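You operate a simulated robot arm through the tools that you are given. There is no shell and no other tool. Be economical: measure what you need, move in short steps, check, and stop when the job is done.

Carry out the task below with a simulated two-armed robot. There is one attempt and no reset: what you move stays moved.

TASK
Open the green bench drawer, put the purple-banded pale pack from the inside of the green bench drawer on the second shelf from the bottom of the low steel rack, then shut the drawer. Fetch the grey felt pad and set it on the third shelf from the bottom of the low steel rack. Open the finishing bench upper drawer, put the wide red band inside floor, then shut the drawer. Take the wide green band and leave it on top of the clear goblet. Pick up the black fibre bundle with one hand, pass it to the other hand and put it on the wide white table middle. Do these in any order. Set down upright: black fibre bundle.
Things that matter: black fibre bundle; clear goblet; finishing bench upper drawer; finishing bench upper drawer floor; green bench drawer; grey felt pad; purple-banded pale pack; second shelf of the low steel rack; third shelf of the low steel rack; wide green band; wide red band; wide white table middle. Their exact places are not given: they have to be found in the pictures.

The check looks at the end state, three seconds after you hand in, the way a careful person would. Anything else that was tipped, shoved, dropped, spilled or broken makes it a failure.

THE ROBOT
Two 7-joint arms with fingered hands on one trunk, on a base that drives. Base frame: it is fixed to the floor where the robot stands at the start and does not move with it; the origin is under the middle of the robot, x ahead of it, y to its left, z up; the surface under the hand at the start is at about z = 780. Readings come in mm, rad, newtons and seconds.
The left shoulder is at the start at [110, 170, 1124], the right one opposite. With the tool pointing down near the work surface each hand reaches from about 360 to 820 mm from the robot's upright axis, wherever it stands, measured 20 degrees to its own side. Places, roughly: black fibre bundle (5x5x11 cm) [300, -1100, 800]; clear goblet (10x9x13 cm) [-4300, -1000, 900]; finishing bench upper drawer [-1500, -3500, 400]; finishing bench upper drawer floor [-1400, -3500, 300]; green bench drawer [700, -100, 600]; grey felt pad (6x9x4 cm) [700, -100, 800]; purple-banded pale pack (12x5x5 cm) [800, 0, 700]; second shelf of the low steel rack (23x66 cm) [-580, -2420, 740]; third shelf of the low steel rack (23x66 cm) [-580, -2420, 1160]; wide green band (7x7x4 cm) [200, -1000, 800]; wide red band (7x7x4 cm) [300, -1000, 800]; wide white table middle [-2600, -600, 800]. Payload 4 kg a hand.
Tool frame (each hand has its own): the origin (TCP) lies between the finger pads and is the grasp point; the fingertips stand 26 mm ahead of it; z points along the fingers, y is the line along which they close. The gripper opens to 132 mm. The gripper's body begins 73 mm behind the TCP. The gripper is a hand of 4 fingers: y runs from the thumb to the fingers, the wrist lies at [0, 0, -224] in the tool frame, and closing takes about 1.5 s.
Orientation is told as [roll, pitch, yaw] about the base's x, y, z axes, in that order, counted from this pose: with the fingers straight down and closing along the base's y, the tool's x points along the base's -x, its y along +y and its z along -z.

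THE INTERFACE
- The arms move only by the tool move_arm. It takes "left_plan", "right_plan" or both (then of equal length, played together; a hand with none holds still); each is a list of rows, each a list of 7 numbers: the shift along the base's x, y, z in units of 30 mm (1.0 is 30 mm), then the turn, a rotation vector about the base's x, y, z in units of 8 degrees (1.0 is 8 degrees), then the finger opening in mm, from 0 to 132. In form: [[tx, ty, tz, rx, ry, rz, gripper], ...]. A call has 1 to 8 rows; each row shifts and turns the commanded pose from where the row before left it. A call with a number of a shift or a turn outside -1 to 1 is refused whole. A row lasts 0.2 s, in which the tool goes at most 50 mm and 0.15 rad; a call with a longer step from one row to the next is refused whole, and so is a gripper value outside its range. Where a pose cannot be reached the arm comes as near as it can. A force on the tool above 40 N (or 10 N above the force at the start of the call, whichever is more), or a blocked arm, ends the call early, and 0.2 s more pass. The fingers move at their own pace (about 108 mm/s each) and stop on an object; they squeeze with about 27 N. The grip force told is the motor's: it shows also when the fingers shut on nothing. Time passes only in rows, and 0.2 s behind the last, so rows that do not move let the fingers close. It gives the time, the measured TCP pose, the force on the tool (base axes), the opening and the grip force at its end, in the units of the frame above (readings bear some noise), with the torque about the TCP (base axes, N m) and any sound that the robot's microphone picked up.
- Cameras (640 x 400 px; columns grow to the right, rows downward): "scene" is now at [209.3, -41.1, 1315.8]; the picture's right is [-0.46, -0.89, 0.00], its down [-0.39, 0.20, -0.90] and it looks along [0.80, -0.41, -0.44] (base axes); focal length 214 px, centre (320, 200). "left" rides on the left gripper at [-73, 6, -93] in its tool frame; the picture's right is [-0.08, -1.00, 0.00], its down [0.78, -0.06, -0.62] and it looks along [0.62, -0.05, 0.79] (tool axes); focal length 230 px, centre (320, 200). "right" rides on the right gripper at [73, 6, -94] in its tool frame; the picture's right is [-0.08, 1.00, 0.00], its down [-0.79, -0.06, -0.62] and it looks along [-0.61, -0.05, 0.79] (tool axes); focal length 230 px, centre (320, 200).
- grab_frame(camera): a new picture of that camera. No time passes.
- move_column(by): slides the trunk up (or, below 0, down) by that many mm; the arms and the scene camera ride with it, the base frame stays. It gives what a move gives, with no picture.
- steer(legs): drives the robot by 1 to 6 legs, each [ahead, left, turn to the left] in mm, mm and rad, along the robot's own axes; the way and the turn of a leg run together, so that a leg with both is an arc; at most 1500 mm and 3.142 rad a leg. The arms and the cameras ride along, it lands a little off, and it stops where it bumps. It gives what a move gives.
- grasp_type(shape, hand): the hand has 4 fingers and takes this shape, open, in about a second: jaw (thumb against the fingers, like two jaws); tri (thumb and two fingers); tip (a fingertip pinch); poke (one finger out to press); point (the index stretched); flat (the hand flat); cup (the hand cupped); fist (a fist). The gripper value then closes the fingers along that shape, each until it touches; the sizes above hold for jaw. It gives what a move gives, with no picture.
- turn_head(pan, tilt): turns the head with the scene camera to pan (to the left, within 1.396 rad either way) and tilt (down, from -0.506 to 1.204), counted from straight ahead of the robot. It gives what a move gives.
- probe_pixels(camera, pixels): for up to 12 pixels [column, row] of the newest picture of that camera ("zoom" is the newest enlarged one), the place [x, y, z] in the base frame of the surface seen there, good to about 3 mm. No time passes.
- close_up(camera, box): a new picture of the part [left, top, right, bottom] of that camera's present view, enlarged. No time passes.
- job_done(): hands the job in; it is judged then, once.

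Keep the steps short. Do not move on a guess: measure, check each grasp and each placing, and mend mistakes. In all there are 145 turns and 198 pictures (those below and enlarged ones count). Leave the grippers open and the arms clear of the work at the hand-in unless told otherwise, and finish with a single line.

The tools are called after "Request:" as name(argument=value, ...) on one line, values as JSON. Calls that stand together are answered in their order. move_arm: Moves the arms, as the interface text tells. Its arguments: {"type":"object","properties":{"left_plan":{"type":"array","items":{"type":"array","items":{"type":"number"}}},"right_plan":{"type":"array","items":{"type":"array","items":{"type":"number"}}}},"required":[]} The other tools are called the same way: move_column (by) slides the trunk up or down; grasp_type (shape, hand) gives the hand a shape; steer (legs) drives the base; turn_head (pan, tilt) turns the head that bears the scene camera; grab_frame (camera) takes a picture; probe_pixels (camera, pixels) gives the place of the surface under pixels of a picture; close_up (camera, box) takes an enlarged picture of a part of a camera's view; job_done () hands the job in.

At the start:

```text
time_s: 0.0
left_tcp_pos: [531.4, -1.4, 1045.5]
left_tcp_rot: [-0.001, 0.0, 0.0]
left_ft_force: [-0.3, 0.0, 0.1]
left_moment: [0.03, 0.02, 0.02]
left_opening: 132.0
left_finger_force: 0.1
left_shape: jaw
right_tcp_pos: [333.5, -410.1, 1038.6]
right_tcp_rot: [0.057, 0.0, -0.03]
right_ft_force: [-0.2, 0.2, -0.4]
right_moment: [-0.03, 0.0, 0.0]
right_opening: 132.0
right_finger_force: 0.1
right_shape: jaw
trunk travel left (down, up): [-140.0, 212.0]
robot x, y, heading: [0.0, 0.9, -0.0]
head pan, tilt: [-0.456, 1.201]
```

scene: 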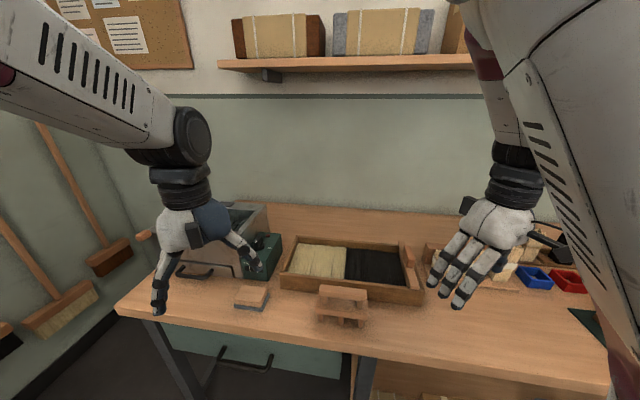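
right: 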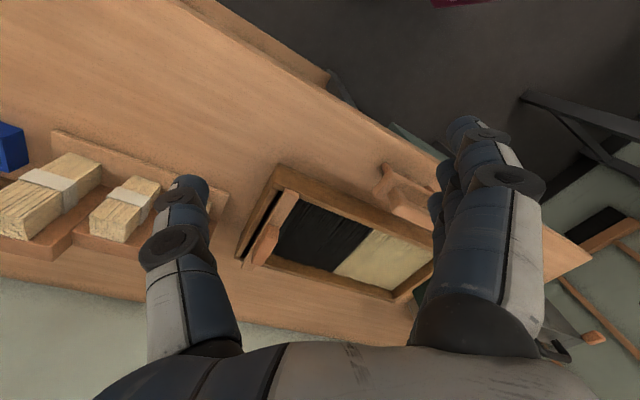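
left: 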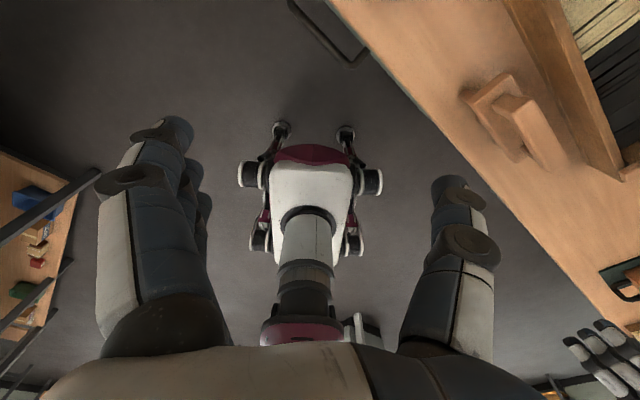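

I'll start by measuring the green bench: the drawer handle at about (245,362) and the pad at about (252,297).

Request:
probe_pixels(camera="scene", pixels=[[252, 292], [250, 308], [220, 360], [268, 368], [245, 365], [200, 350], [300, 365], [118, 310], [600, 390], [350, 340], [160, 325], [460, 340]])

Request:
close_up(camera="scene", box=[120, 200, 440, 400])

Request:
turn_head(pan=-1.2, tilt=0.7)

Request:
grab_frame(camera="scene")

```text
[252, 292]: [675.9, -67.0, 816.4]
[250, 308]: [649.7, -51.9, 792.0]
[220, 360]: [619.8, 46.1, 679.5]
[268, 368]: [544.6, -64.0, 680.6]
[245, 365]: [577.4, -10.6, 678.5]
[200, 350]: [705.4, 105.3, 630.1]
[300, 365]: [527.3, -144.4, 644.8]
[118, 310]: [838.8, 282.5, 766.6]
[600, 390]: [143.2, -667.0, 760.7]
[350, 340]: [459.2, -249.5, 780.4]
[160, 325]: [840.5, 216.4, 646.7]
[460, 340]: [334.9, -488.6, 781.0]
```

```text
2.00 times, centred on (280, 300) of scene
```

zoom: 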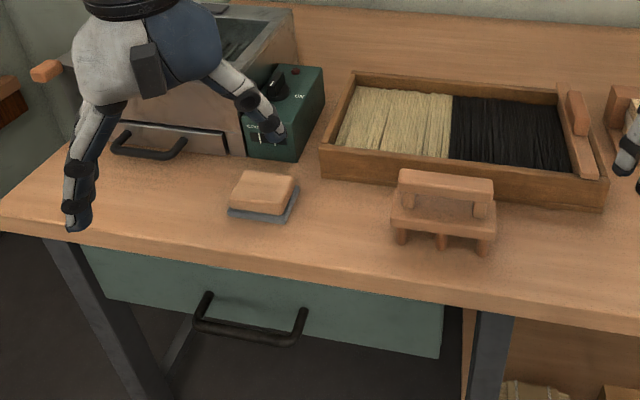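

```text
time_s: 1.1
left_tcp_pos: [531.7, -1.2, 1045.7]
left_tcp_rot: [-0.003, -0.002, 0.001]
left_ft_force: [-0.1, 0.3, -0.6]
left_moment: [0.01, 0.0, 0.02]
left_opening: 131.8
left_finger_force: 0.0
left_shape: jaw
right_tcp_pos: [332.8, -410.6, 1036.3]
right_tcp_rot: [0.066, 0.004, -0.033]
right_ft_force: [0.1, -0.5, 0.2]
right_moment: [-0.03, 0.0, 0.03]
right_opening: 132.0
right_finger_force: 0.1
right_shape: jaw
trunk travel left (down, up): [-140.0, 212.0]
robot x, y, heading: [0.3, -1.4, -0.001]
head pan, tilt: [-1.201, 0.7]
```

```text
193 pictures are left
```

scene: 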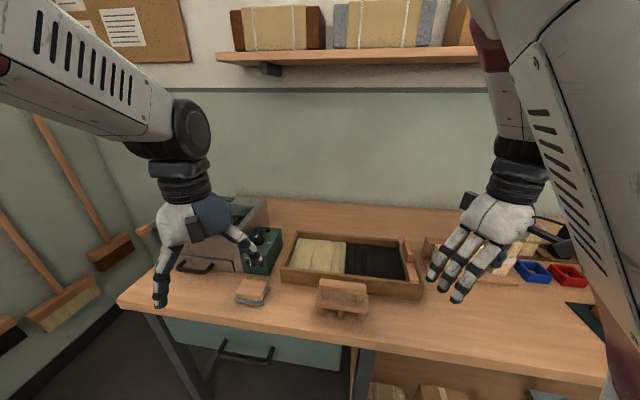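

The picture barely changed after the head turn, so I'll grab a fresh frame.

Request:
grab_frame(camera="scene")

```text
192 pictures are left
```

scene: 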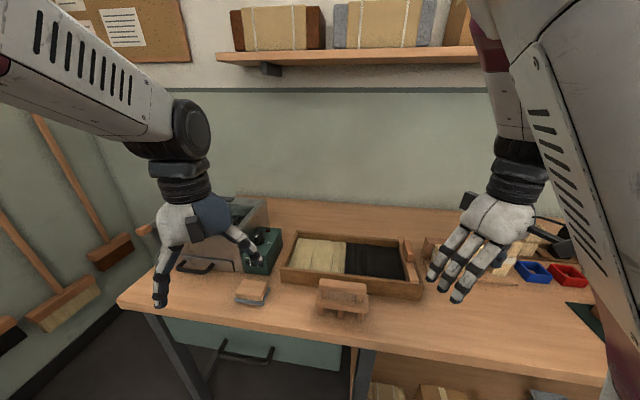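

The reading says the head is at −1.2, but the view is the same. I'll try one more turn, to straight ahead.

Request:
turn_head(pan=0.0, tilt=0.5)

Request:
grab_frame(camera="scene")

Request:
probe_pixels(camera="scene", pixels=[[252, 292], [245, 355]])

```text
time_s: 2.5
left_tcp_pos: [531.1, -1.4, 1044.8]
left_tcp_rot: [0.0, -0.003, 0.0]
left_ft_force: [-1.4, -0.7, -0.2]
left_moment: [-0.03, -0.01, 0.0]
left_opening: 131.6
left_finger_force: 0.1
left_shape: jaw
right_tcp_pos: [334.6, -410.1, 1036.3]
right_tcp_rot: [0.064, 0.002, -0.034]
right_ft_force: [-0.3, 0.6, 0.3]
right_moment: [0.01, -0.01, 0.01]
right_opening: 131.7
right_finger_force: 0.1
right_shape: jaw
trunk travel left (down, up): [-140.0, 212.0]
robot x, y, heading: [-1.1, 0.6, 0.004]
head pan, tilt: [0.0, 0.499]
```

```text
191 pictures are left
```

scene: 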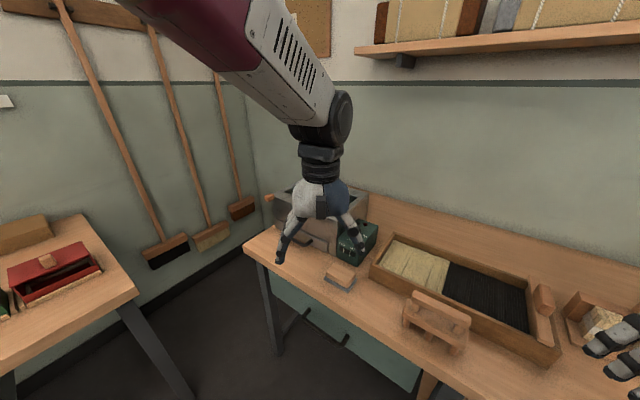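

```text
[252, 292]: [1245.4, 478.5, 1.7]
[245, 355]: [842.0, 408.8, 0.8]
```

Request:
turn_head(pan=-1.2, tilt=0.5)

Request:
grab_frame(camera="scene")

```text
time_s: 3.9
left_tcp_pos: [530.0, -1.4, 1045.0]
left_tcp_rot: [0.0, -0.003, 0.0]
left_ft_force: [0.6, -0.6, -0.3]
left_moment: [-0.01, 0.02, 0.01]
left_opening: 131.8
left_finger_force: 0.1
left_shape: jaw
right_tcp_pos: [331.9, -410.8, 1035.1]
right_tcp_rot: [0.062, 0.004, -0.034]
right_ft_force: [-0.2, -1.1, -0.4]
right_moment: [0.0, 0.02, -0.02]
right_opening: 131.8
right_finger_force: 0.0
right_shape: jaw
trunk travel left (down, up): [-140.0, 212.0]
robot x, y, heading: [1.6, 2.5, 0.001]
head pan, tilt: [-1.201, 0.499]
```

```text
190 pictures are left
```

scene: 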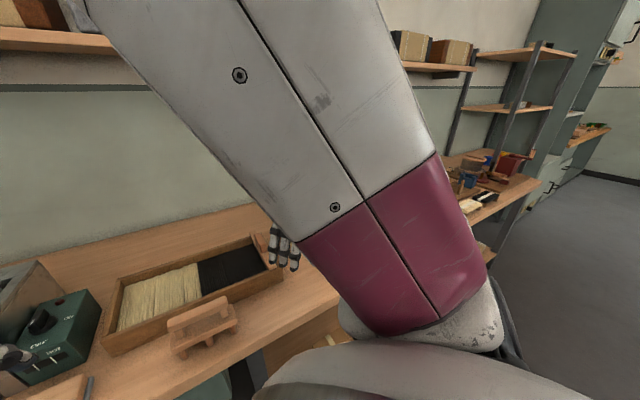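

The head works now. The bench edge runs along (-0.59, -0.81), so the bench faces the robot at a heading of about −0.63 rad. I'll turn to face it, then back off to leave room for the drawer to open.

Request:
steer(legs=[[0, 0, -0.63], [-250, 100, 0]])

Request:
turn_head(pan=0.3, tilt=0.8)

Request:
grab_frame(camera="scene")

```text
time_s: 7.5
left_tcp_pos: [285.5, -89.4, 1045.2]
left_tcp_rot: [0.0, -0.003, -0.628]
left_ft_force: [0.2, 0.5, -0.4]
left_moment: [0.0, 0.01, -0.03]
left_opening: 132.1
left_finger_force: 0.1
left_shape: jaw
right_tcp_pos: [-115.4, -304.0, 1035.9]
right_tcp_rot: [0.062, 0.001, -0.661]
right_ft_force: [0.0, 0.9, 0.0]
right_moment: [-0.02, -0.02, -0.01]
right_opening: 132.1
right_finger_force: 0.0
right_shape: jaw
trunk travel left (down, up): [-140.0, 212.0]
robot x, y, heading: [-144.3, 224.0, -0.629]
head pan, tilt: [-1.201, 0.499]
```

```text
time_s: 9.1
left_tcp_pos: [285.7, -89.1, 1043.6]
left_tcp_rot: [0.0, 0.0, -0.627]
left_ft_force: [0.4, 0.6, 0.5]
left_moment: [0.05, 0.01, 0.03]
left_opening: 131.7
left_finger_force: 0.0
left_shape: jaw
right_tcp_pos: [-114.1, -303.6, 1035.3]
right_tcp_rot: [0.066, 0.002, -0.662]
right_ft_force: [-0.3, 0.0, 0.0]
right_moment: [0.05, 0.0, -0.03]
right_opening: 131.8
right_finger_force: 0.0
right_shape: jaw
trunk travel left (down, up): [-140.0, 212.0]
robot x, y, heading: [-141.9, 224.8, -0.626]
head pan, tilt: [0.3, 0.799]
```

```text
189 pictures are left
```

scene: 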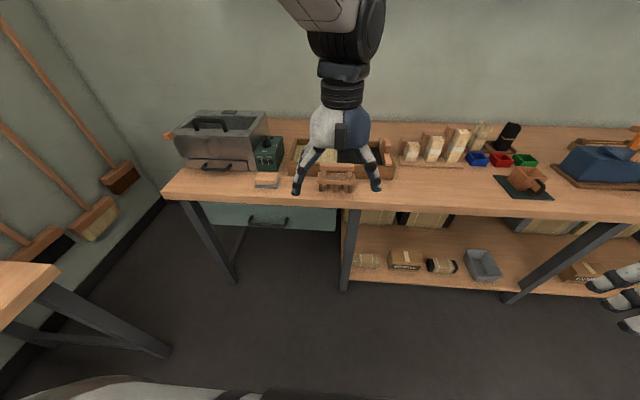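

Good view. Next I'll zoom in on the drawer and on the items to the right, and probe both.

Request:
close_up(camera="scene", box=[370, 110, 570, 235])

Request:
probe_pixels(camera="scene", pixels=[[480, 155], [500, 156], [524, 157], [508, 130], [245, 222], [268, 223], [285, 222], [215, 205], [330, 210], [267, 180], [267, 174], [470, 170]])

Request:
close_up(camera="scene", box=[200, 160, 360, 260])

```text
3.20 times, centred on (470, 172) of scene
```

zoom: 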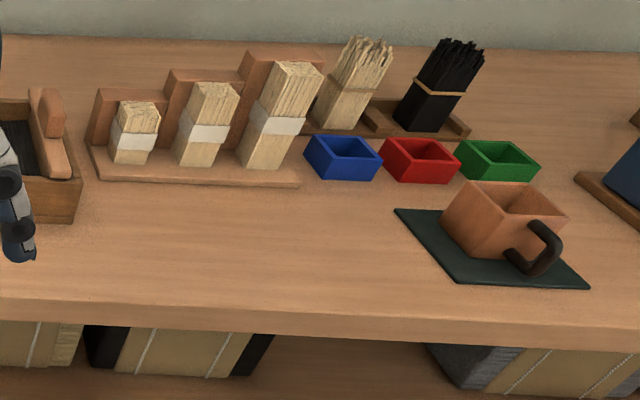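

```text
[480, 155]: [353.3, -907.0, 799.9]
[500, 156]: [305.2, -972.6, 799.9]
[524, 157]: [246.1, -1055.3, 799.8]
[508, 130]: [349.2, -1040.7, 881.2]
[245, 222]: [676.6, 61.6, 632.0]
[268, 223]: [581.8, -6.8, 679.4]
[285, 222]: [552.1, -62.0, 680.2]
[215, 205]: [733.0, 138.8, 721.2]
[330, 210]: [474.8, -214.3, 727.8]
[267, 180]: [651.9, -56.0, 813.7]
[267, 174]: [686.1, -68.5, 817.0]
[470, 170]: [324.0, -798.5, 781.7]
```

```text
4.00 times, centred on (280, 210) of scene
```

zoom: 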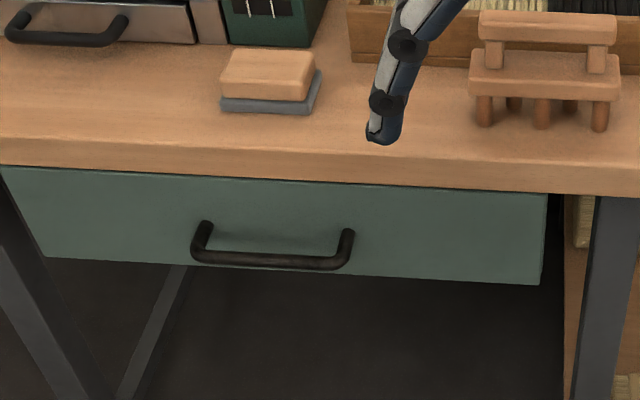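

The drawer bar is centred near (580, −9, 680) and sticks out about 38 mm from the front. I'll rotate the left hand so its fingers point forward and close vertically, keeping it clear of the bench. This is the first half of the turn.

Request:
move_arm(left_plan=[[0.187, 0.483, -0.42, 0.126, -0.806, -0.577, 132], [0.187, 0.483, -0.42, 0.126, -0.806, -0.577, 132], [0.187, 0.483, -0.42, 0.126, -0.806, -0.577, 132], [0.187, 0.483, -0.42, 0.126, -0.806, -0.577, 132], [0.187, 0.483, -0.42, 0.126, -0.806, -0.577, 132], [0.187, 0.483, -0.42, 0.126, -0.806, -0.577, 132], [0.187, 0.483, -0.42, 0.126, -0.806, -0.577, 132], [0.187, 0.483, -0.42, 0.126, -0.806, -0.577, 132]])

Request:
move_arm(left_plan=[[0.187, 0.483, -0.42, 0.126, -0.806, -0.577, 90], [0.187, 0.483, -0.42, 0.126, -0.806, -0.577, 90], [0.187, 0.483, -0.42, 0.126, -0.806, -0.577, 90], [0.187, 0.483, -0.42, 0.126, -0.806, -0.577, 90], [0.187, 0.483, -0.42, 0.126, -0.806, -0.577, 90], [0.187, 0.483, -0.42, 0.126, -0.806, -0.577, 90], [0.187, 0.483, -0.42, 0.126, -0.806, -0.577, 90], [0, 0, 0, 0, 0, 0, 90]])

Request:
grab_frame(camera="scene")

```text
time_s: 10.9
left_tcp_pos: [333.4, 3.7, 965.3]
left_tcp_rot: [0.796, -0.306, -1.458]
left_ft_force: [0.6, 0.1, -0.9]
left_moment: [-0.01, 0.02, -0.02]
left_opening: 131.9
left_finger_force: 0.0
left_shape: jaw
left hand out of reach, approached as far as the arm can: row 7, 8
right_tcp_pos: [-111.3, -303.5, 1033.7]
right_tcp_rot: [0.063, 0.006, -0.662]
right_ft_force: [1.3, 0.5, -0.7]
right_moment: [0.03, 0.04, -0.05]
right_opening: 131.9
right_finger_force: 0.1
right_shape: jaw
trunk travel left (down, up): [-140.0, 212.0]
robot x, y, heading: [-144.1, 227.0, -0.626]
head pan, tilt: [0.3, 0.799]
```

```text
time_s: 12.7
left_tcp_pos: [382.9, 11.1, 912.8]
left_tcp_rot: [1.564, 0.008, -2.183]
left_ft_force: [-0.2, 0.1, 0.6]
left_moment: [0.0, -0.01, -0.02]
left_opening: 90.4
left_finger_force: 0.0
left_shape: jaw
left hand out of reach, approached as far as the arm can: row 4, 5, 6, 7
right_tcp_pos: [-115.1, -303.0, 1036.4]
right_tcp_rot: [0.066, 0.002, -0.662]
right_ft_force: [-0.4, -0.3, -1.1]
right_moment: [-0.01, 0.02, -0.02]
right_opening: 132.0
right_finger_force: 0.0
right_shape: jaw
trunk travel left (down, up): [-140.0, 212.0]
robot x, y, heading: [-138.7, 222.7, -0.629]
head pan, tilt: [0.3, 0.799]
```

```text
186 pictures are left
```

scene: 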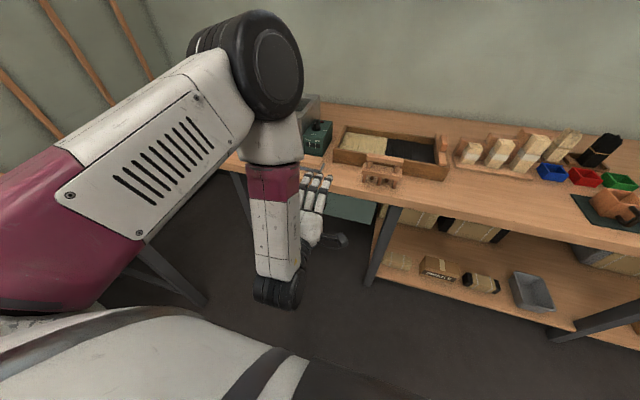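

The orientation is right (roll 1.56, yaw −2.18). The position fell short because the arm is cramped. I'll extend forward and down outside the bench edge and check where it ends up.

Request:
move_arm(left_plan=[[0.5, -0.36, -0.6, 0, 0, 0, 90], [0.5, -0.36, -0.6, 0, 0, 0, 90], [0.3, -0.2, -0.8, 0, 0, 0, 90], [0, 0, -0.8, 0, 0, 0, 90], [0, 0, -0.8, 0, 0, 0, 90]])

```text
time_s: 13.9
left_tcp_pos: [398.9, -46.2, 815.2]
left_tcp_rot: [1.569, 0.002, -2.196]
left_ft_force: [0.7, 0.0, 0.3]
left_moment: [0.01, 0.0, -0.02]
left_opening: 90.2
left_finger_force: 0.0
left_shape: jaw
left hand out of reach, approached as far as the arm can: row 1, 2, 3, 4, 5
right_tcp_pos: [-115.4, -303.6, 1035.2]
right_tcp_rot: [0.066, 0.003, -0.662]
right_ft_force: [-0.1, 0.0, -0.4]
right_moment: [0.0, 0.05, 0.01]
right_opening: 131.9
right_finger_force: 0.1
right_shape: jaw
trunk travel left (down, up): [-140.0, 212.0]
robot x, y, heading: [-143.8, 225.6, -0.627]
head pan, tilt: [0.3, 0.799]
```

Request:
move_arm(left_plan=[[0.6, -0.44, -0.7, 0, 0, 0, 90], [0.6, -0.44, -0.7, 0, 0, 0, 90], [0.6, -0.44, -0.7, 0, 0, 0, 90], [0.6, -0.44, -0.7, 0, 0, 0, 90]])

```text
time_s: 14.9
left_tcp_pos: [466.5, -104.3, 731.6]
left_tcp_rot: [1.567, 0.005, -2.194]
left_ft_force: [0.0, 1.0, -0.4]
left_moment: [0.0, 0.03, 0.03]
left_opening: 90.3
left_finger_force: 0.0
left_shape: jaw
left hand out of reach, approached as far as the arm can: row 1, 2
right_tcp_pos: [-114.6, -305.2, 1036.4]
right_tcp_rot: [0.064, 0.002, -0.665]
right_ft_force: [-0.5, 0.1, -0.1]
right_moment: [0.02, 0.0, -0.01]
right_opening: 131.8
right_finger_force: 0.0
right_shape: jaw
trunk travel left (down, up): [-140.0, 212.0]
robot x, y, heading: [-143.1, 221.9, -0.628]
head pan, tilt: [0.3, 0.799]
```

Commands resume from the measured pose. The hand is about 140 mm right of the handle, so I'll shift left, slightly back, and down to bar height.

Request:
move_arm(left_plan=[[0.39, 0.88, -0.33, 0, 0, 0, 90], [0.39, 0.88, -0.33, 0, 0, 0, 90], [0.39, 0.88, -0.33, 0, 0, 0, 90], [0.39, 0.88, -0.33, 0, 0, 0, 90], [0.39, 0.88, -0.33, 0, 0, 0, 90]])

Request:
grab_frame(camera="scene")

Request:
grab_frame(camera="left")

```text
time_s: 16.1
left_tcp_pos: [467.0, -87.5, 675.9]
left_tcp_rot: [1.57, 0.017, -2.178]
left_ft_force: [0.4, -0.2, -0.7]
left_moment: [0.0, 0.03, -0.03]
left_opening: 90.3
left_finger_force: 0.0
left_shape: jaw
left hand out of reach, approached as far as the arm can: row 1, 2, 3, 4, 5
right_tcp_pos: [-113.3, -304.0, 1035.5]
right_tcp_rot: [0.065, 0.003, -0.663]
right_ft_force: [0.8, 0.3, -0.4]
right_moment: [0.04, 0.04, 0.01]
right_opening: 131.9
right_finger_force: 0.1
right_shape: jaw
trunk travel left (down, up): [-140.0, 212.0]
robot x, y, heading: [-142.5, 225.1, -0.629]
head pan, tilt: [0.3, 0.799]
```

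```text
185 pictures are left
```

scene: 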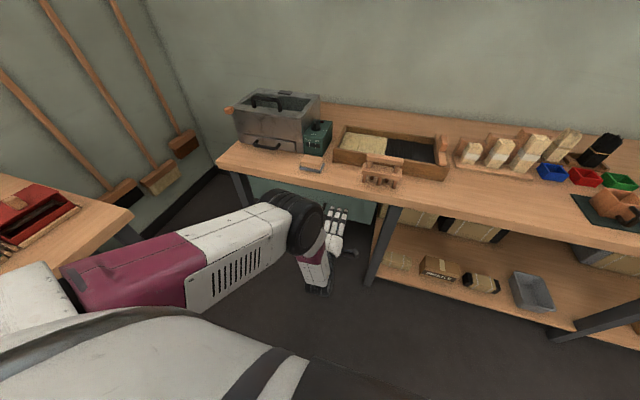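

```text
184 pictures are left
```

left: 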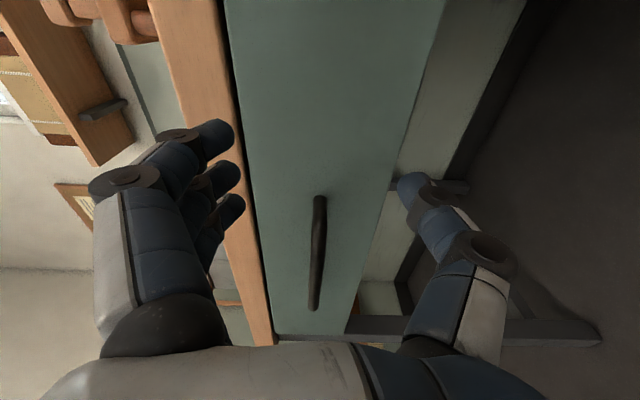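

The left wrist can't reach further left in this pose, so I'll move the base instead. First I'll measure how far away the left-hand table corner is.

Request:
probe_pixels(camera="scene", pixels=[[130, 213], [70, 258], [270, 200], [150, 255], [90, 290]])

Request:
probe_pixels(camera="left", pixels=[[316, 255], [320, 200], [314, 305], [255, 200]])

```text
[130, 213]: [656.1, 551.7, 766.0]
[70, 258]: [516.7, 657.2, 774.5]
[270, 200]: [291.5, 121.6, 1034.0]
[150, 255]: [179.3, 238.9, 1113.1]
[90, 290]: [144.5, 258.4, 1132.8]
```

```text
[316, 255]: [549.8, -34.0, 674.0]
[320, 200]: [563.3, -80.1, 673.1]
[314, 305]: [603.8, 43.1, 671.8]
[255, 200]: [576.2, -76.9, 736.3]
```

The table corner is well clear. I'll drive 125 mm left with the hand held short of the bar, then check.

Request:
steer(legs=[[-10, 128, 0]])

Request:
grab_frame(camera="left")

Request:
probe_pixels(camera="left", pixels=[[316, 150], [316, 200], [312, 120], [318, 230]])

```text
time_s: 17.9
left_tcp_pos: [533.4, 23.2, 676.3]
left_tcp_rot: [1.568, 0.016, -2.178]
left_ft_force: [0.9, -0.7, -0.2]
left_moment: [-0.03, -0.03, 0.01]
left_opening: 90.4
left_finger_force: 0.1
left_shape: jaw
right_tcp_pos: [-48.2, -194.5, 1035.5]
right_tcp_rot: [0.064, 0.003, -0.663]
right_ft_force: [0.2, -0.5, -0.6]
right_moment: [0.0, 0.0, 0.01]
right_opening: 131.9
right_finger_force: 0.1
right_shape: jaw
trunk travel left (down, up): [-140.0, 212.0]
robot x, y, heading: [-77.2, 336.3, -0.63]
head pan, tilt: [0.3, 0.799]
```

```text
183 pictures are left
```

left: 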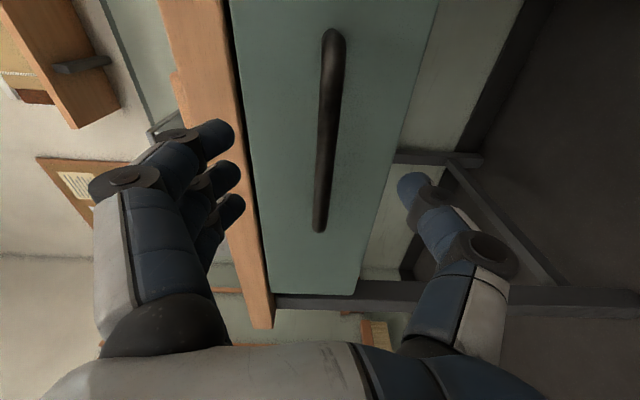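

```text
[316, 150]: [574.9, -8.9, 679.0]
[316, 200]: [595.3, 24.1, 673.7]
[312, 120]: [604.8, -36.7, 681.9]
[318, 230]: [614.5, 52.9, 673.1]
```

The hand is lined up with the bar centre, which is 52 mm ahead. I'll advance and then close.

Request:
move_arm(left_plan=[[0.47, -0.34, 0.06, 0, 0, 0, 90], [0.47, -0.34, 0.04, 0, 0, 0, 90], [0.47, -0.34, 0, 0, 0, 0, 90], [0, 0, 0, 0, 0, 0, 90]])

Request:
move_arm(left_plan=[[0, 0, 0, 0, 0, 0, 0], [0, 0, 0, 0, 0, 0, 0], [0, 0, 0, 0, 0, 0, 0], [0, 0, 0, 0, 0, 0, 0], [0, 0, 0, 0, 0, 0, 0]])

Request:
grab_frame(camera="left")

```text
time_s: 18.9
left_tcp_pos: [575.5, -8.4, 679.6]
left_tcp_rot: [1.57, 0.017, -2.178]
left_ft_force: [-0.4, -0.3, -0.3]
left_moment: [-0.01, -0.03, -0.02]
left_opening: 90.3
left_finger_force: 0.1
left_shape: jaw
right_tcp_pos: [-48.7, -195.5, 1035.5]
right_tcp_rot: [0.063, 0.004, -0.661]
right_ft_force: [0.8, 0.1, 0.8]
right_moment: [0.02, -0.01, -0.01]
right_opening: 131.8
right_finger_force: 0.0
right_shape: jaw
trunk travel left (down, up): [-140.0, 212.0]
robot x, y, heading: [-76.0, 335.4, -0.625]
head pan, tilt: [0.3, 0.799]
```

```text
time_s: 20.1
left_tcp_pos: [575.7, -7.2, 679.1]
left_tcp_rot: [1.57, 0.018, -2.179]
left_ft_force: [1.1, -0.8, -6.0]
left_moment: [0.01, -0.02, -0.01]
left_opening: 0.0
left_finger_force: 27.2
left_shape: jaw
right_tcp_pos: [-47.3, -196.0, 1036.4]
right_tcp_rot: [0.064, 0.003, -0.661]
right_ft_force: [0.7, -1.0, 0.6]
right_moment: [-0.01, -0.02, 0.0]
right_opening: 132.1
right_finger_force: 0.1
right_shape: jaw
trunk travel left (down, up): [-140.0, 212.0]
robot x, y, heading: [-74.2, 334.3, -0.624]
head pan, tilt: [0.3, 0.799]
```

```text
182 pictures are left
```

left: 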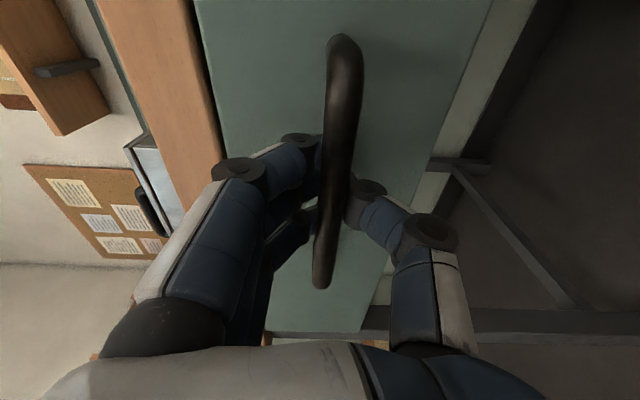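

The fingers have closed behind the bar and hooked it. I'll pull by driving straight back a little and check the force.

Request:
steer(legs=[[-100, 0, 0]])

Request:
grab_frame(camera="scene")

```text
time_s: 21.2
left_tcp_pos: [496.0, 53.7, 679.0]
left_tcp_rot: [1.569, 0.017, -2.176]
left_ft_force: [0.9, -0.4, -8.2]
left_moment: [-0.08, -0.03, -0.02]
left_opening: 0.0
left_finger_force: 26.9
left_shape: jaw
right_tcp_pos: [-127.4, -136.7, 1036.0]
right_tcp_rot: [0.065, 0.004, -0.66]
right_ft_force: [-0.2, -0.3, 0.0]
right_moment: [-0.06, -0.03, -0.02]
right_opening: 131.6
right_finger_force: 0.1
right_shape: jaw
trunk travel left (down, up): [-140.0, 212.0]
robot x, y, heading: [-157.9, 392.0, -0.624]
head pan, tilt: [0.3, 0.799]
```

```text
181 pictures are left
```

scene: 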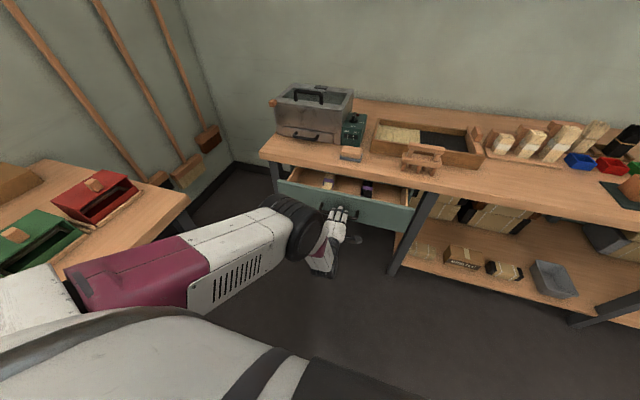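

The drawer is opening. I'll pull another 130 mm.

Request:
steer(legs=[[-130, 0, 0]])

Request:
close_up(camera="scene", box=[240, 110, 440, 235])

```text
time_s: 22.5
left_tcp_pos: [392.7, 129.3, 678.8]
left_tcp_rot: [1.567, 0.017, -2.173]
left_ft_force: [0.0, -2.5, -6.1]
left_moment: [-0.06, -0.06, 0.01]
left_opening: 0.1
left_finger_force: 26.4
left_shape: jaw
right_tcp_pos: [-231.0, -61.1, 1036.0]
right_tcp_rot: [0.065, 0.003, -0.658]
right_ft_force: [-0.2, 0.2, -0.5]
right_moment: [-0.02, 0.0, 0.02]
right_opening: 131.8
right_finger_force: 0.0
right_shape: jaw
trunk travel left (down, up): [-140.0, 212.0]
robot x, y, heading: [-260.9, 472.0, -0.625]
head pan, tilt: [0.3, 0.799]
```

```text
3.20 times, centred on (340, 172) of scene
```

zoom: 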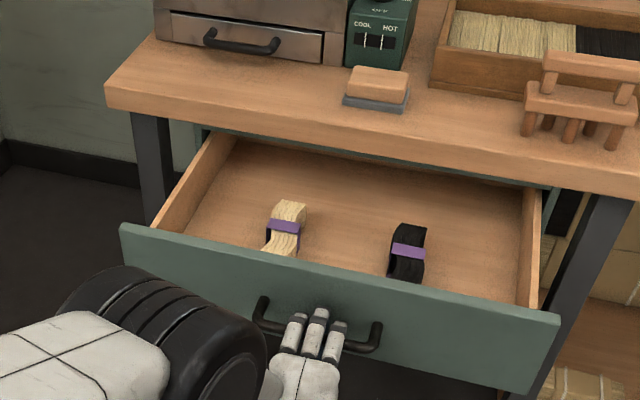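

The drawer is open about 230 mm and the purple-banded pale pack shows at zoom (285,228). I'll probe it, then release the bar and back off.

Request:
probe_pixels(camera="zoom", pixels=[[290, 205], [285, 224], [283, 240], [273, 224], [297, 228], [305, 215], [275, 248], [330, 250], [200, 238], [400, 240], [240, 215], [330, 200]])

Request:
move_arm(left_plan=[[0, 0, 0, 0, 0, 0, 90], [0, 0, 0, 0, 0, 0, 90], [0, 0, 0, 0, 0, 0, 90], [0, 0, 0, 0, 0, 0, 90], [0, 0, 0, 0, 0, 0, 90]])

```text
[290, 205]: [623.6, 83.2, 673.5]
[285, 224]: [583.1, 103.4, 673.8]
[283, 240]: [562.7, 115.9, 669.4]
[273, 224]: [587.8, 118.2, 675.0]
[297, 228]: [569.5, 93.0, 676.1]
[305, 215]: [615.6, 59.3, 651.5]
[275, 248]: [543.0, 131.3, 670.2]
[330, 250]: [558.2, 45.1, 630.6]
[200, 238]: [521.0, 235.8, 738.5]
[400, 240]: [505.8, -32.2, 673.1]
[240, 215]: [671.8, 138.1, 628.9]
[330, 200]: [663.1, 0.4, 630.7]
```

```text
time_s: 23.7
left_tcp_pos: [391.4, 129.8, 678.5]
left_tcp_rot: [1.568, 0.018, -2.173]
left_ft_force: [0.2, 1.1, 0.0]
left_moment: [0.0, -0.03, 0.02]
left_opening: 89.8
left_finger_force: 0.1
left_shape: jaw
right_tcp_pos: [-232.5, -59.4, 1034.7]
right_tcp_rot: [0.066, 0.004, -0.657]
right_ft_force: [0.7, -0.6, 0.0]
right_moment: [-0.02, -0.02, 0.0]
right_opening: 131.7
right_finger_force: 0.1
right_shape: jaw
trunk travel left (down, up): [-140.0, 212.0]
robot x, y, heading: [-260.9, 468.1, -0.622]
head pan, tilt: [0.3, 0.799]
```

Released. The pack is centred near (584,104) with its top at z≈674, on a drawer floor at z≈630. I'll back the hand off by driving, then turn it back to fingers-down while rising.

Request:
steer(legs=[[-90, 0, 0]])

Request:
move_arm(left_plan=[[0.118, 0.162, 0.6, -0.126, 0.806, 0.577, 110], [0.118, 0.162, 0.6, -0.126, 0.806, 0.577, 110], [0.118, 0.162, 0.6, -0.126, 0.806, 0.577, 110], [0.118, 0.162, 0.6, -0.126, 0.806, 0.577, 110], [0.118, 0.162, 0.6, -0.126, 0.806, 0.577, 110], [0.118, 0.162, 0.6, -0.126, 0.806, 0.577, 110], [0.118, 0.162, 0.6, -0.126, 0.806, 0.577, 110], [0.118, 0.162, 0.6, -0.126, 0.806, 0.577, 110]])

Request:
move_arm(left_plan=[[0.118, 0.162, 0.6, -0.126, 0.806, 0.577, 110], [0.118, 0.162, 0.6, -0.126, 0.806, 0.577, 110], [0.118, 0.162, 0.6, -0.126, 0.806, 0.577, 110], [0.118, 0.162, 0.6, -0.126, 0.806, 0.577, 110], [0.118, 0.162, 0.6, -0.126, 0.806, 0.577, 110], [0.118, 0.162, 0.6, -0.126, 0.806, 0.577, 110], [0.118, 0.162, 0.6, -0.126, 0.806, 0.577, 110]])

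```text
time_s: 24.8
left_tcp_pos: [316.2, 181.0, 680.4]
left_tcp_rot: [1.569, 0.015, -2.175]
left_ft_force: [0.2, 0.6, 0.8]
left_moment: [-0.03, 0.04, 0.02]
left_opening: 90.0
left_finger_force: 0.2
left_shape: jaw
right_tcp_pos: [-305.8, -7.6, 1035.7]
right_tcp_rot: [0.066, 0.002, -0.659]
right_ft_force: [-0.5, -0.1, -0.2]
right_moment: [-0.01, 0.0, 0.0]
right_opening: 132.0
right_finger_force: 0.0
right_shape: jaw
trunk travel left (down, up): [-140.0, 212.0]
robot x, y, heading: [-335.5, 523.9, -0.626]
head pan, tilt: [0.3, 0.799]
```

```text
time_s: 26.6
left_tcp_pos: [346.7, 221.2, 821.7]
left_tcp_rot: [0.718, -0.306, -1.349]
left_ft_force: [-0.4, -0.5, -0.3]
left_moment: [0.0, 0.02, 0.01]
left_opening: 109.9
left_finger_force: 0.1
left_shape: jaw
right_tcp_pos: [-304.7, -8.3, 1034.8]
right_tcp_rot: [0.066, 0.001, -0.657]
right_ft_force: [-0.4, 0.6, 0.6]
right_moment: [-0.01, -0.03, -0.02]
right_opening: 131.6
right_finger_force: 0.1
right_shape: jaw
trunk travel left (down, up): [-140.0, 212.0]
robot x, y, heading: [-336.9, 519.4, -0.629]
head pan, tilt: [0.3, 0.799]
```

```text
time_s: 28.2
left_tcp_pos: [370.0, 254.3, 948.2]
left_tcp_rot: [-0.006, 0.026, -0.646]
left_ft_force: [-0.4, 0.3, 0.1]
left_moment: [0.01, -0.01, 0.01]
left_opening: 109.7
left_finger_force: 0.0
left_shape: jaw
right_tcp_pos: [-304.6, -7.2, 1035.9]
right_tcp_rot: [0.069, 0.003, -0.659]
right_ft_force: [-0.7, 0.0, -0.8]
right_moment: [0.01, 0.0, 0.03]
right_opening: 132.0
right_finger_force: 0.1
right_shape: jaw
trunk travel left (down, up): [-140.0, 212.0]
robot x, y, heading: [-332.9, 517.7, -0.627]
head pan, tilt: [0.3, 0.799]
```

The hand points straight down and is laterally aligned with the pack (423 against 428). I'll drive 255 mm forward so it hovers over the pack, then look with the hand camera.

Request:
steer(legs=[[257, 4, 0]])

Request:
grab_frame(camera="left")

Request:
grab_frame(camera="scene")

```text
time_s: 30.1
left_tcp_pos: [583.5, 108.5, 947.8]
left_tcp_rot: [-0.003, 0.025, -0.644]
left_ft_force: [-0.1, -0.5, -0.4]
left_moment: [0.02, 0.01, 0.01]
left_opening: 110.1
left_finger_force: 0.0
left_shape: jaw
right_tcp_pos: [-90.8, -156.2, 1036.0]
right_tcp_rot: [0.066, 0.003, -0.658]
right_ft_force: [0.6, -0.5, -0.5]
right_moment: [0.03, 0.01, -0.01]
right_opening: 132.1
right_finger_force: 0.0
right_shape: jaw
trunk travel left (down, up): [-140.0, 212.0]
robot x, y, heading: [-120.1, 372.4, -0.619]
head pan, tilt: [0.3, 0.799]
```

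```text
179 pictures are left
```

left: 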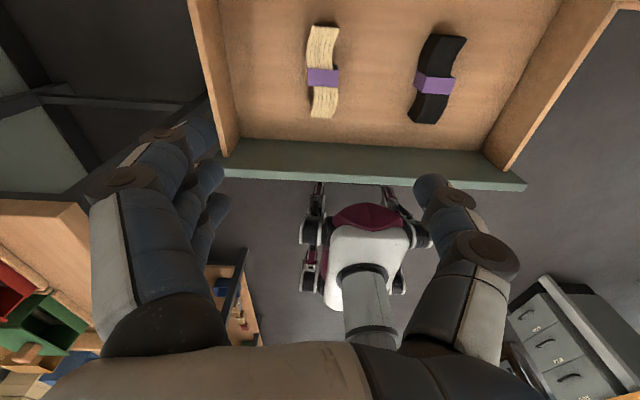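

```text
178 pictures are left
```

scene: 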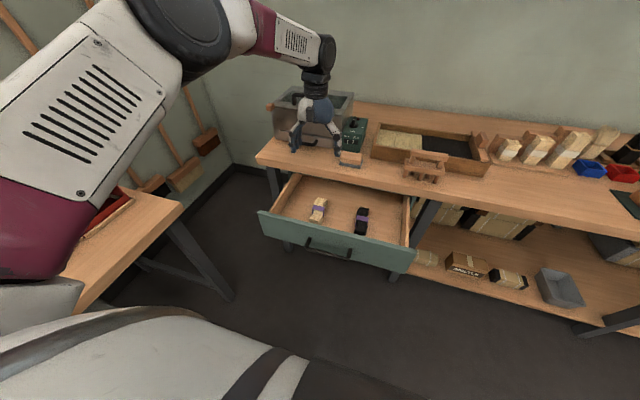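

Directly below the TCP at pack height should project to about (320,83), and the pack band sits at (322,77). I'll probe it to confirm.

Request:
probe_pixels(camera="left", pixels=[[322, 77], [321, 32], [324, 112], [307, 77], [340, 77], [320, 150], [280, 100]])

```text
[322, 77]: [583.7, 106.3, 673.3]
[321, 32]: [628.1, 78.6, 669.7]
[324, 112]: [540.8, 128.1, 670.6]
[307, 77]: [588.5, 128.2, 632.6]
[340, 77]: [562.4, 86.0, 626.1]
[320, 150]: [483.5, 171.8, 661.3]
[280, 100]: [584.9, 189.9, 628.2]
```

Confirmed: centre (584,105), top at 673. I'll descend with a small yaw correction and an opening of 100.

Request:
move_arm(left_plan=[[0, -0.1, -1, 0, 0, 0.4, 100], [0, 0, -1, 0, 0, 0.4, 100], [0, 0, -1, 0, 0, 0, 100], [0, 0, -1, 0, 0, 0, 100], [0, 0, -1, 0, 0, 0, 100], [0, 0, -1, 0, 0, 0, 100], [0, 0, -1, 0, 0, 0, 100], [0, 0, -0.8, 0, 0, 0, 100]])

Request:
grab_frame(camera="left")

Request:
grab_frame(camera="scene")

```text
time_s: 31.9
left_tcp_pos: [585.1, 105.6, 712.7]
left_tcp_rot: [-0.003, 0.026, -0.534]
left_ft_force: [0.1, 0.4, 0.4]
left_moment: [-0.03, 0.03, 0.03]
left_opening: 100.6
left_finger_force: 0.1
left_shape: jaw
right_tcp_pos: [-90.1, -155.6, 1034.5]
right_tcp_rot: [0.065, 0.003, -0.658]
right_ft_force: [0.7, 0.2, 0.4]
right_moment: [-0.04, 0.01, 0.03]
right_opening: 132.1
right_finger_force: 0.1
right_shape: jaw
trunk travel left (down, up): [-140.0, 212.0]
robot x, y, heading: [-123.3, 375.4, -0.62]
head pan, tilt: [0.3, 0.799]
```

```text
177 pictures are left
```

left: 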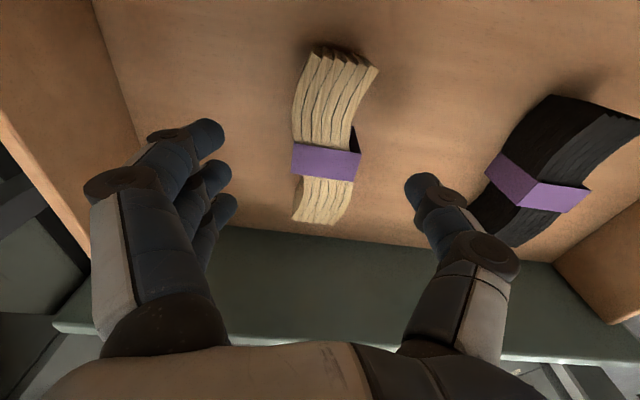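

```text
176 pictures are left
```

scene: 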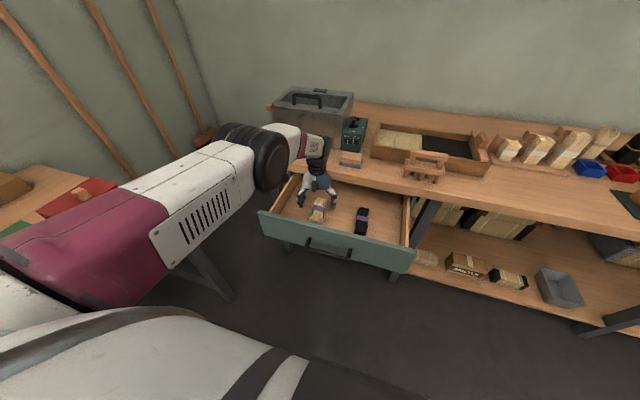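

The hand is centred over the pack. I'll go down 54 mm and close.

Request:
move_arm(left_plan=[[0, 0, -1, 0, 0, -0.3, 100], [0, 0, -0.8, 0, 0, 0, 100], [0, 0, 0, 0, 0, 0, 0], [0, 0, 0, 0, 0, 0, 0], [0, 0, 0, 0, 0, 0, 0], [0, 0, 0, 0, 0, 0, 0], [0, 0, 0, 0, 0, 0, 0]])

Request:
grab_frame(camera="left")

```text
time_s: 33.5
left_tcp_pos: [577.3, 113.1, 663.9]
left_tcp_rot: [-0.003, 0.026, -0.574]
left_ft_force: [-0.3, 0.1, 1.4]
left_moment: [0.01, 0.0, -0.02]
left_opening: 44.0
left_finger_force: 27.3
left_shape: jaw
left hand out of reach, approached as far as the arm can: row 2
right_tcp_pos: [-90.5, -156.5, 1035.5]
right_tcp_rot: [0.068, 0.003, -0.657]
right_ft_force: [0.1, 0.3, -0.1]
right_moment: [0.0, 0.0, -0.03]
right_opening: 131.8
right_finger_force: 0.0
right_shape: jaw
trunk travel left (down, up): [-140.0, 212.0]
robot x, y, heading: [-122.1, 374.6, -0.623]
head pan, tilt: [0.3, 0.799]
```

```text
175 pictures are left
```

left: 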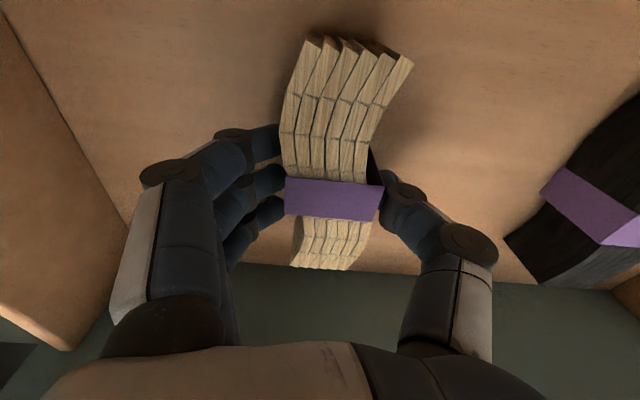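

I have the pack (opening 44, grip 27 N). Lifting straight up.

Request:
move_arm(left_plan=[[0, 0, 0.6, 0, 0, 0, 0], [0, 0, 1, 0, 0, 0, 0], [0, 0, 1, 0, 0, 0, 0], [0, 0, 1, 0, 0, 0, 0], [0, 0, 1, 0, 0, 0, 0], [0, 0, 1, 0, 0, 0, 0], [0, 0, 1, 0, 0, 0, 0], [0, 0, 1, 0, 0, 0, 0]])

Request:
move_arm(left_plan=[[-0.5, 0.3, 1, 0, 0, 0, 0], [-0.5, 0.3, 1, 0, 0, 0, 0], [-0.5, 0.3, 1, 0, 0, 0, 0], [-0.8, 0.5, 0, 0, 0, 0, 0], [-0.8, 0.5, 0, 0, 0, 0, 0]])

Request:
grab_frame(camera="left")

```text
time_s: 35.3
left_tcp_pos: [577.2, 113.5, 893.4]
left_tcp_rot: [-0.004, 0.027, -0.574]
left_ft_force: [-0.5, 0.0, -1.3]
left_moment: [0.0, -0.01, -0.01]
left_opening: 44.3
left_finger_force: 26.8
left_shape: jaw
right_tcp_pos: [-90.9, -156.4, 1035.0]
right_tcp_rot: [0.067, 0.002, -0.657]
right_ft_force: [0.4, 1.2, 0.6]
right_moment: [0.0, -0.03, -0.02]
right_opening: 131.9
right_finger_force: 0.0
right_shape: jaw
trunk travel left (down, up): [-140.0, 212.0]
robot x, y, heading: [-121.9, 371.7, -0.621]
head pan, tilt: [0.3, 0.799]
```

```text
time_s: 36.5
left_tcp_pos: [483.3, 169.9, 982.7]
left_tcp_rot: [-0.001, 0.025, -0.574]
left_ft_force: [-0.4, -0.8, -1.6]
left_moment: [-0.01, -0.06, -0.02]
left_opening: 44.3
left_finger_force: 27.1
left_shape: jaw
right_tcp_pos: [-90.7, -156.7, 1036.6]
right_tcp_rot: [0.066, 0.002, -0.656]
right_ft_force: [-0.5, 0.0, 0.3]
right_moment: [0.02, -0.03, 0.0]
right_opening: 131.8
right_finger_force: 0.0
right_shape: jaw
trunk travel left (down, up): [-140.0, 212.0]
robot x, y, heading: [-123.2, 370.7, -0.623]
head pan, tilt: [0.3, 0.799]
```

```text
174 pictures are left
```

left: 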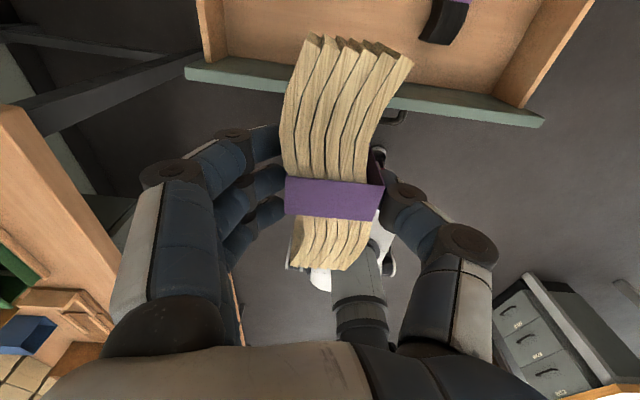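

The pack is held clear. To shut the drawer I'll back off a little, bring the right hand down in front of the drawer with fingers shut and tilted forward, then push by driving.

Request:
steer(legs=[[-200, 60, 0]])

Request:
move_arm(right_plan=[[0.89, 0.223, -0.667, 0, 0, 0, 20], [0.89, 0.223, -0.667, 0, 0, 0, 20], [0.89, 0.223, -0.667, 0, 0, 0, 20], [0.89, 0.223, -0.667, 0, 0, 0, 20], [0.89, 0.223, -0.667, 0, 0, 0, 20], [0.89, 0.223, -0.667, 0, 0, 0, 20], [0.89, 0.223, -0.667, 0, 0, 0, 20], [0.89, 0.223, -0.667, 0, 0, 0, 20]])

Request:
move_arm(right_plan=[[0.89, 0.223, -0.667, -0.589, -0.808, 0, 0], [0.89, 0.223, -0.667, -0.589, -0.808, 0, 0], [0.89, 0.223, -0.667, -0.589, -0.808, 0, 0], [0.89, 0.223, -0.667, -0.589, -0.808, 0, 0], [0.89, 0.223, -0.667, -0.589, -0.808, 0, 0], [0.89, 0.223, -0.667, -0.589, -0.808, 0, 0], [0.89, 0.223, -0.667, 0, 0, 0, 0], [0.89, 0.223, -0.667, 0, 0, 0, 0]])

Request:
grab_frame(camera="scene")

```text
time_s: 38.1
left_tcp_pos: [355.5, 335.6, 981.0]
left_tcp_rot: [-0.003, 0.026, -0.573]
left_ft_force: [-0.5, -0.6, -0.8]
left_moment: [0.04, -0.01, 0.0]
left_opening: 44.3
left_finger_force: 26.9
left_shape: jaw
right_tcp_pos: [-219.1, 8.5, 1035.2]
right_tcp_rot: [0.066, 0.002, -0.654]
right_ft_force: [-0.6, 0.1, 1.0]
right_moment: [0.0, -0.03, 0.02]
right_opening: 132.1
right_finger_force: 0.0
right_shape: jaw
trunk travel left (down, up): [-140.0, 212.0]
robot x, y, heading: [-250.7, 536.1, -0.62]
head pan, tilt: [0.3, 0.799]
```

```text
time_s: 39.9
left_tcp_pos: [355.9, 335.8, 981.3]
left_tcp_rot: [-0.005, 0.027, -0.572]
left_ft_force: [-0.5, 0.8, -1.5]
left_moment: [0.02, 0.06, 0.01]
left_opening: 44.3
left_finger_force: 26.8
left_shape: jaw
right_tcp_pos: [-3.4, 60.8, 878.0]
right_tcp_rot: [0.129, -0.007, -0.7]
right_ft_force: [0.1, 0.7, 0.0]
right_moment: [0.01, 0.01, 0.0]
right_opening: 20.6
right_finger_force: 0.2
right_shape: jaw
trunk travel left (down, up): [-140.0, 212.0]
robot x, y, heading: [-248.2, 537.1, -0.623]
head pan, tilt: [0.3, 0.799]
```

```text
time_s: 41.9
left_tcp_pos: [355.0, 334.7, 982.0]
left_tcp_rot: [-0.001, 0.026, -0.573]
left_ft_force: [-0.7, 0.2, -1.1]
left_moment: [0.03, -0.02, 0.0]
left_opening: 44.1
left_finger_force: 27.1
left_shape: jaw
right_tcp_pos: [204.2, 75.4, 726.5]
right_tcp_rot: [0.139, -0.843, -0.793]
right_ft_force: [0.6, -0.5, -0.4]
right_moment: [0.0, 0.0, -0.01]
right_opening: 0.2
right_finger_force: 27.4
right_shape: jaw
trunk travel left (down, up): [-140.0, 212.0]
robot x, y, heading: [-252.6, 536.8, -0.625]
head pan, tilt: [0.3, 0.799]
stopped in row 8 (right hand): the arm was blocked; the commanded pose is now the measured one
```

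```text
173 pictures are left
```

scene: 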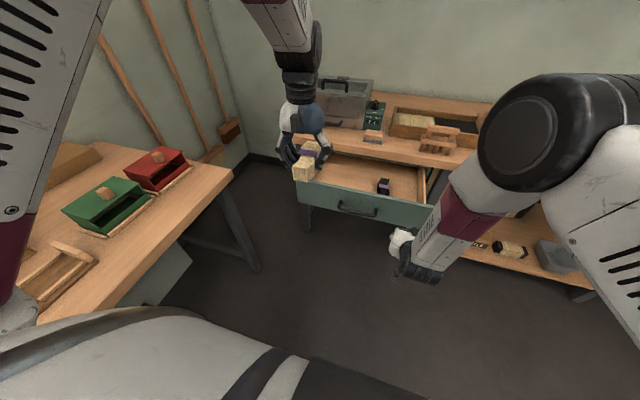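

The right hand is in front of the panel, with its tip about 137 mm short and slightly off to the right. I'll shift left 70 and drive forward to start pushing, then check.

Request:
steer(legs=[[0, 70, 0], [280, 0, 0]])

Request:
grab_frame(camera="scene")

```text
time_s: 44.8
left_tcp_pos: [622.1, 231.4, 981.1]
left_tcp_rot: [-0.001, 0.026, -0.573]
left_ft_force: [-0.3, -0.1, -0.6]
left_moment: [0.02, 0.0, 0.0]
left_opening: 44.6
left_finger_force: 26.9
left_shape: jaw
right_tcp_pos: [470.6, -27.7, 725.1]
right_tcp_rot: [0.138, -0.843, -0.792]
right_ft_force: [-0.3, 0.2, -0.9]
right_moment: [-0.03, 0.02, 0.02]
right_opening: 0.1
right_finger_force: 26.9
right_shape: jaw
trunk travel left (down, up): [-140.0, 212.0]
robot x, y, heading: [16.1, 430.4, -0.619]
head pan, tilt: [0.3, 0.799]
```

```text
172 pictures are left
```

scene: 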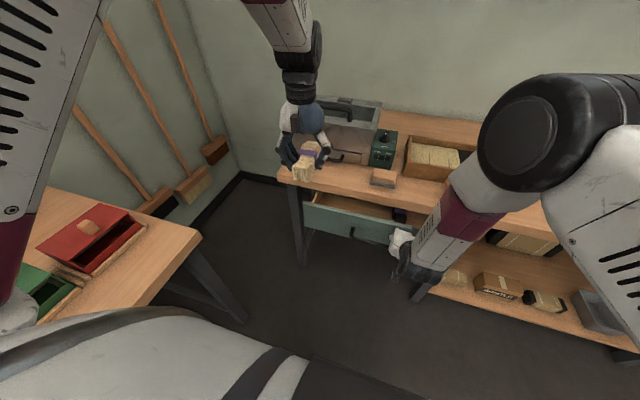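

The drawer is moving in. I'll pull the left hand back so the pack stays clear of the toaster, then push the last ~95 mm.

Request:
move_arm(left_plan=[[-0.68, 0.49, 0.3, 0, 0, 0, 0], [-0.68, 0.49, 0.3, 0, 0, 0, 0], [-0.68, 0.49, 0.3, 0, 0, 0, 0], [-0.68, 0.49, 0.3, 0, 0, 0, 0]])

Request:
steer(legs=[[93, 0, 0]])

Request:
close_up(camera="scene", box=[260, 130, 500, 280])

Request:
probe_pixels(camera="zoom", pixels=[[150, 205], [250, 232]])

```text
time_s: 45.8
left_tcp_pos: [554.4, 290.9, 1020.1]
left_tcp_rot: [-0.081, 0.026, -0.547]
left_ft_force: [0.6, 0.4, -0.9]
left_moment: [-0.03, 0.0, -0.02]
left_opening: 44.2
left_finger_force: 26.6
left_shape: jaw
left hand out of reach, approached as far as the arm can: row 4
right_tcp_pos: [471.8, -26.5, 725.3]
right_tcp_rot: [0.14, -0.844, -0.794]
right_ft_force: [0.1, 0.1, -0.9]
right_moment: [-0.02, -0.02, -0.03]
right_opening: 0.0
right_finger_force: 26.9
right_shape: jaw
trunk travel left (down, up): [-140.0, 212.0]
robot x, y, heading: [15.6, 431.1, -0.622]
head pan, tilt: [0.3, 0.799]
```

```text
time_s: 47.0
left_tcp_pos: [630.4, 236.7, 1019.1]
left_tcp_rot: [-0.091, 0.027, -0.541]
left_ft_force: [0.6, 0.0, -1.1]
left_moment: [0.01, 0.0, 0.0]
left_opening: 44.1
left_finger_force: 26.7
left_shape: jaw
right_tcp_pos: [540.4, -77.1, 720.5]
right_tcp_rot: [0.138, -0.819, -0.792]
right_ft_force: [-4.9, 1.6, -0.4]
right_moment: [0.0, -0.03, -0.17]
right_opening: 0.1
right_finger_force: 26.6
right_shape: jaw
trunk travel left (down, up): [-140.0, 212.0]
robot x, y, heading: [90.8, 377.9, -0.624]
head pan, tilt: [0.3, 0.799]
stopped in leg 1: the force on the tool passed its limit at 46 N (the readings are from after the stop); the commanded pose is now the measured one
```

```text
2.67 times, centred on (380, 205) of scene
```

zoom: 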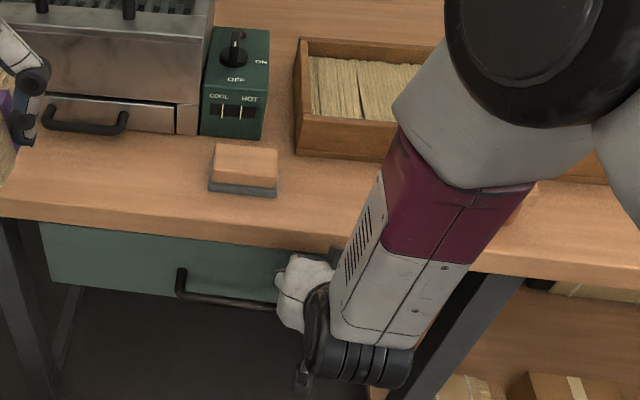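

```text
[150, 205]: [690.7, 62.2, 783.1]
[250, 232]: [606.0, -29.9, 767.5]
```

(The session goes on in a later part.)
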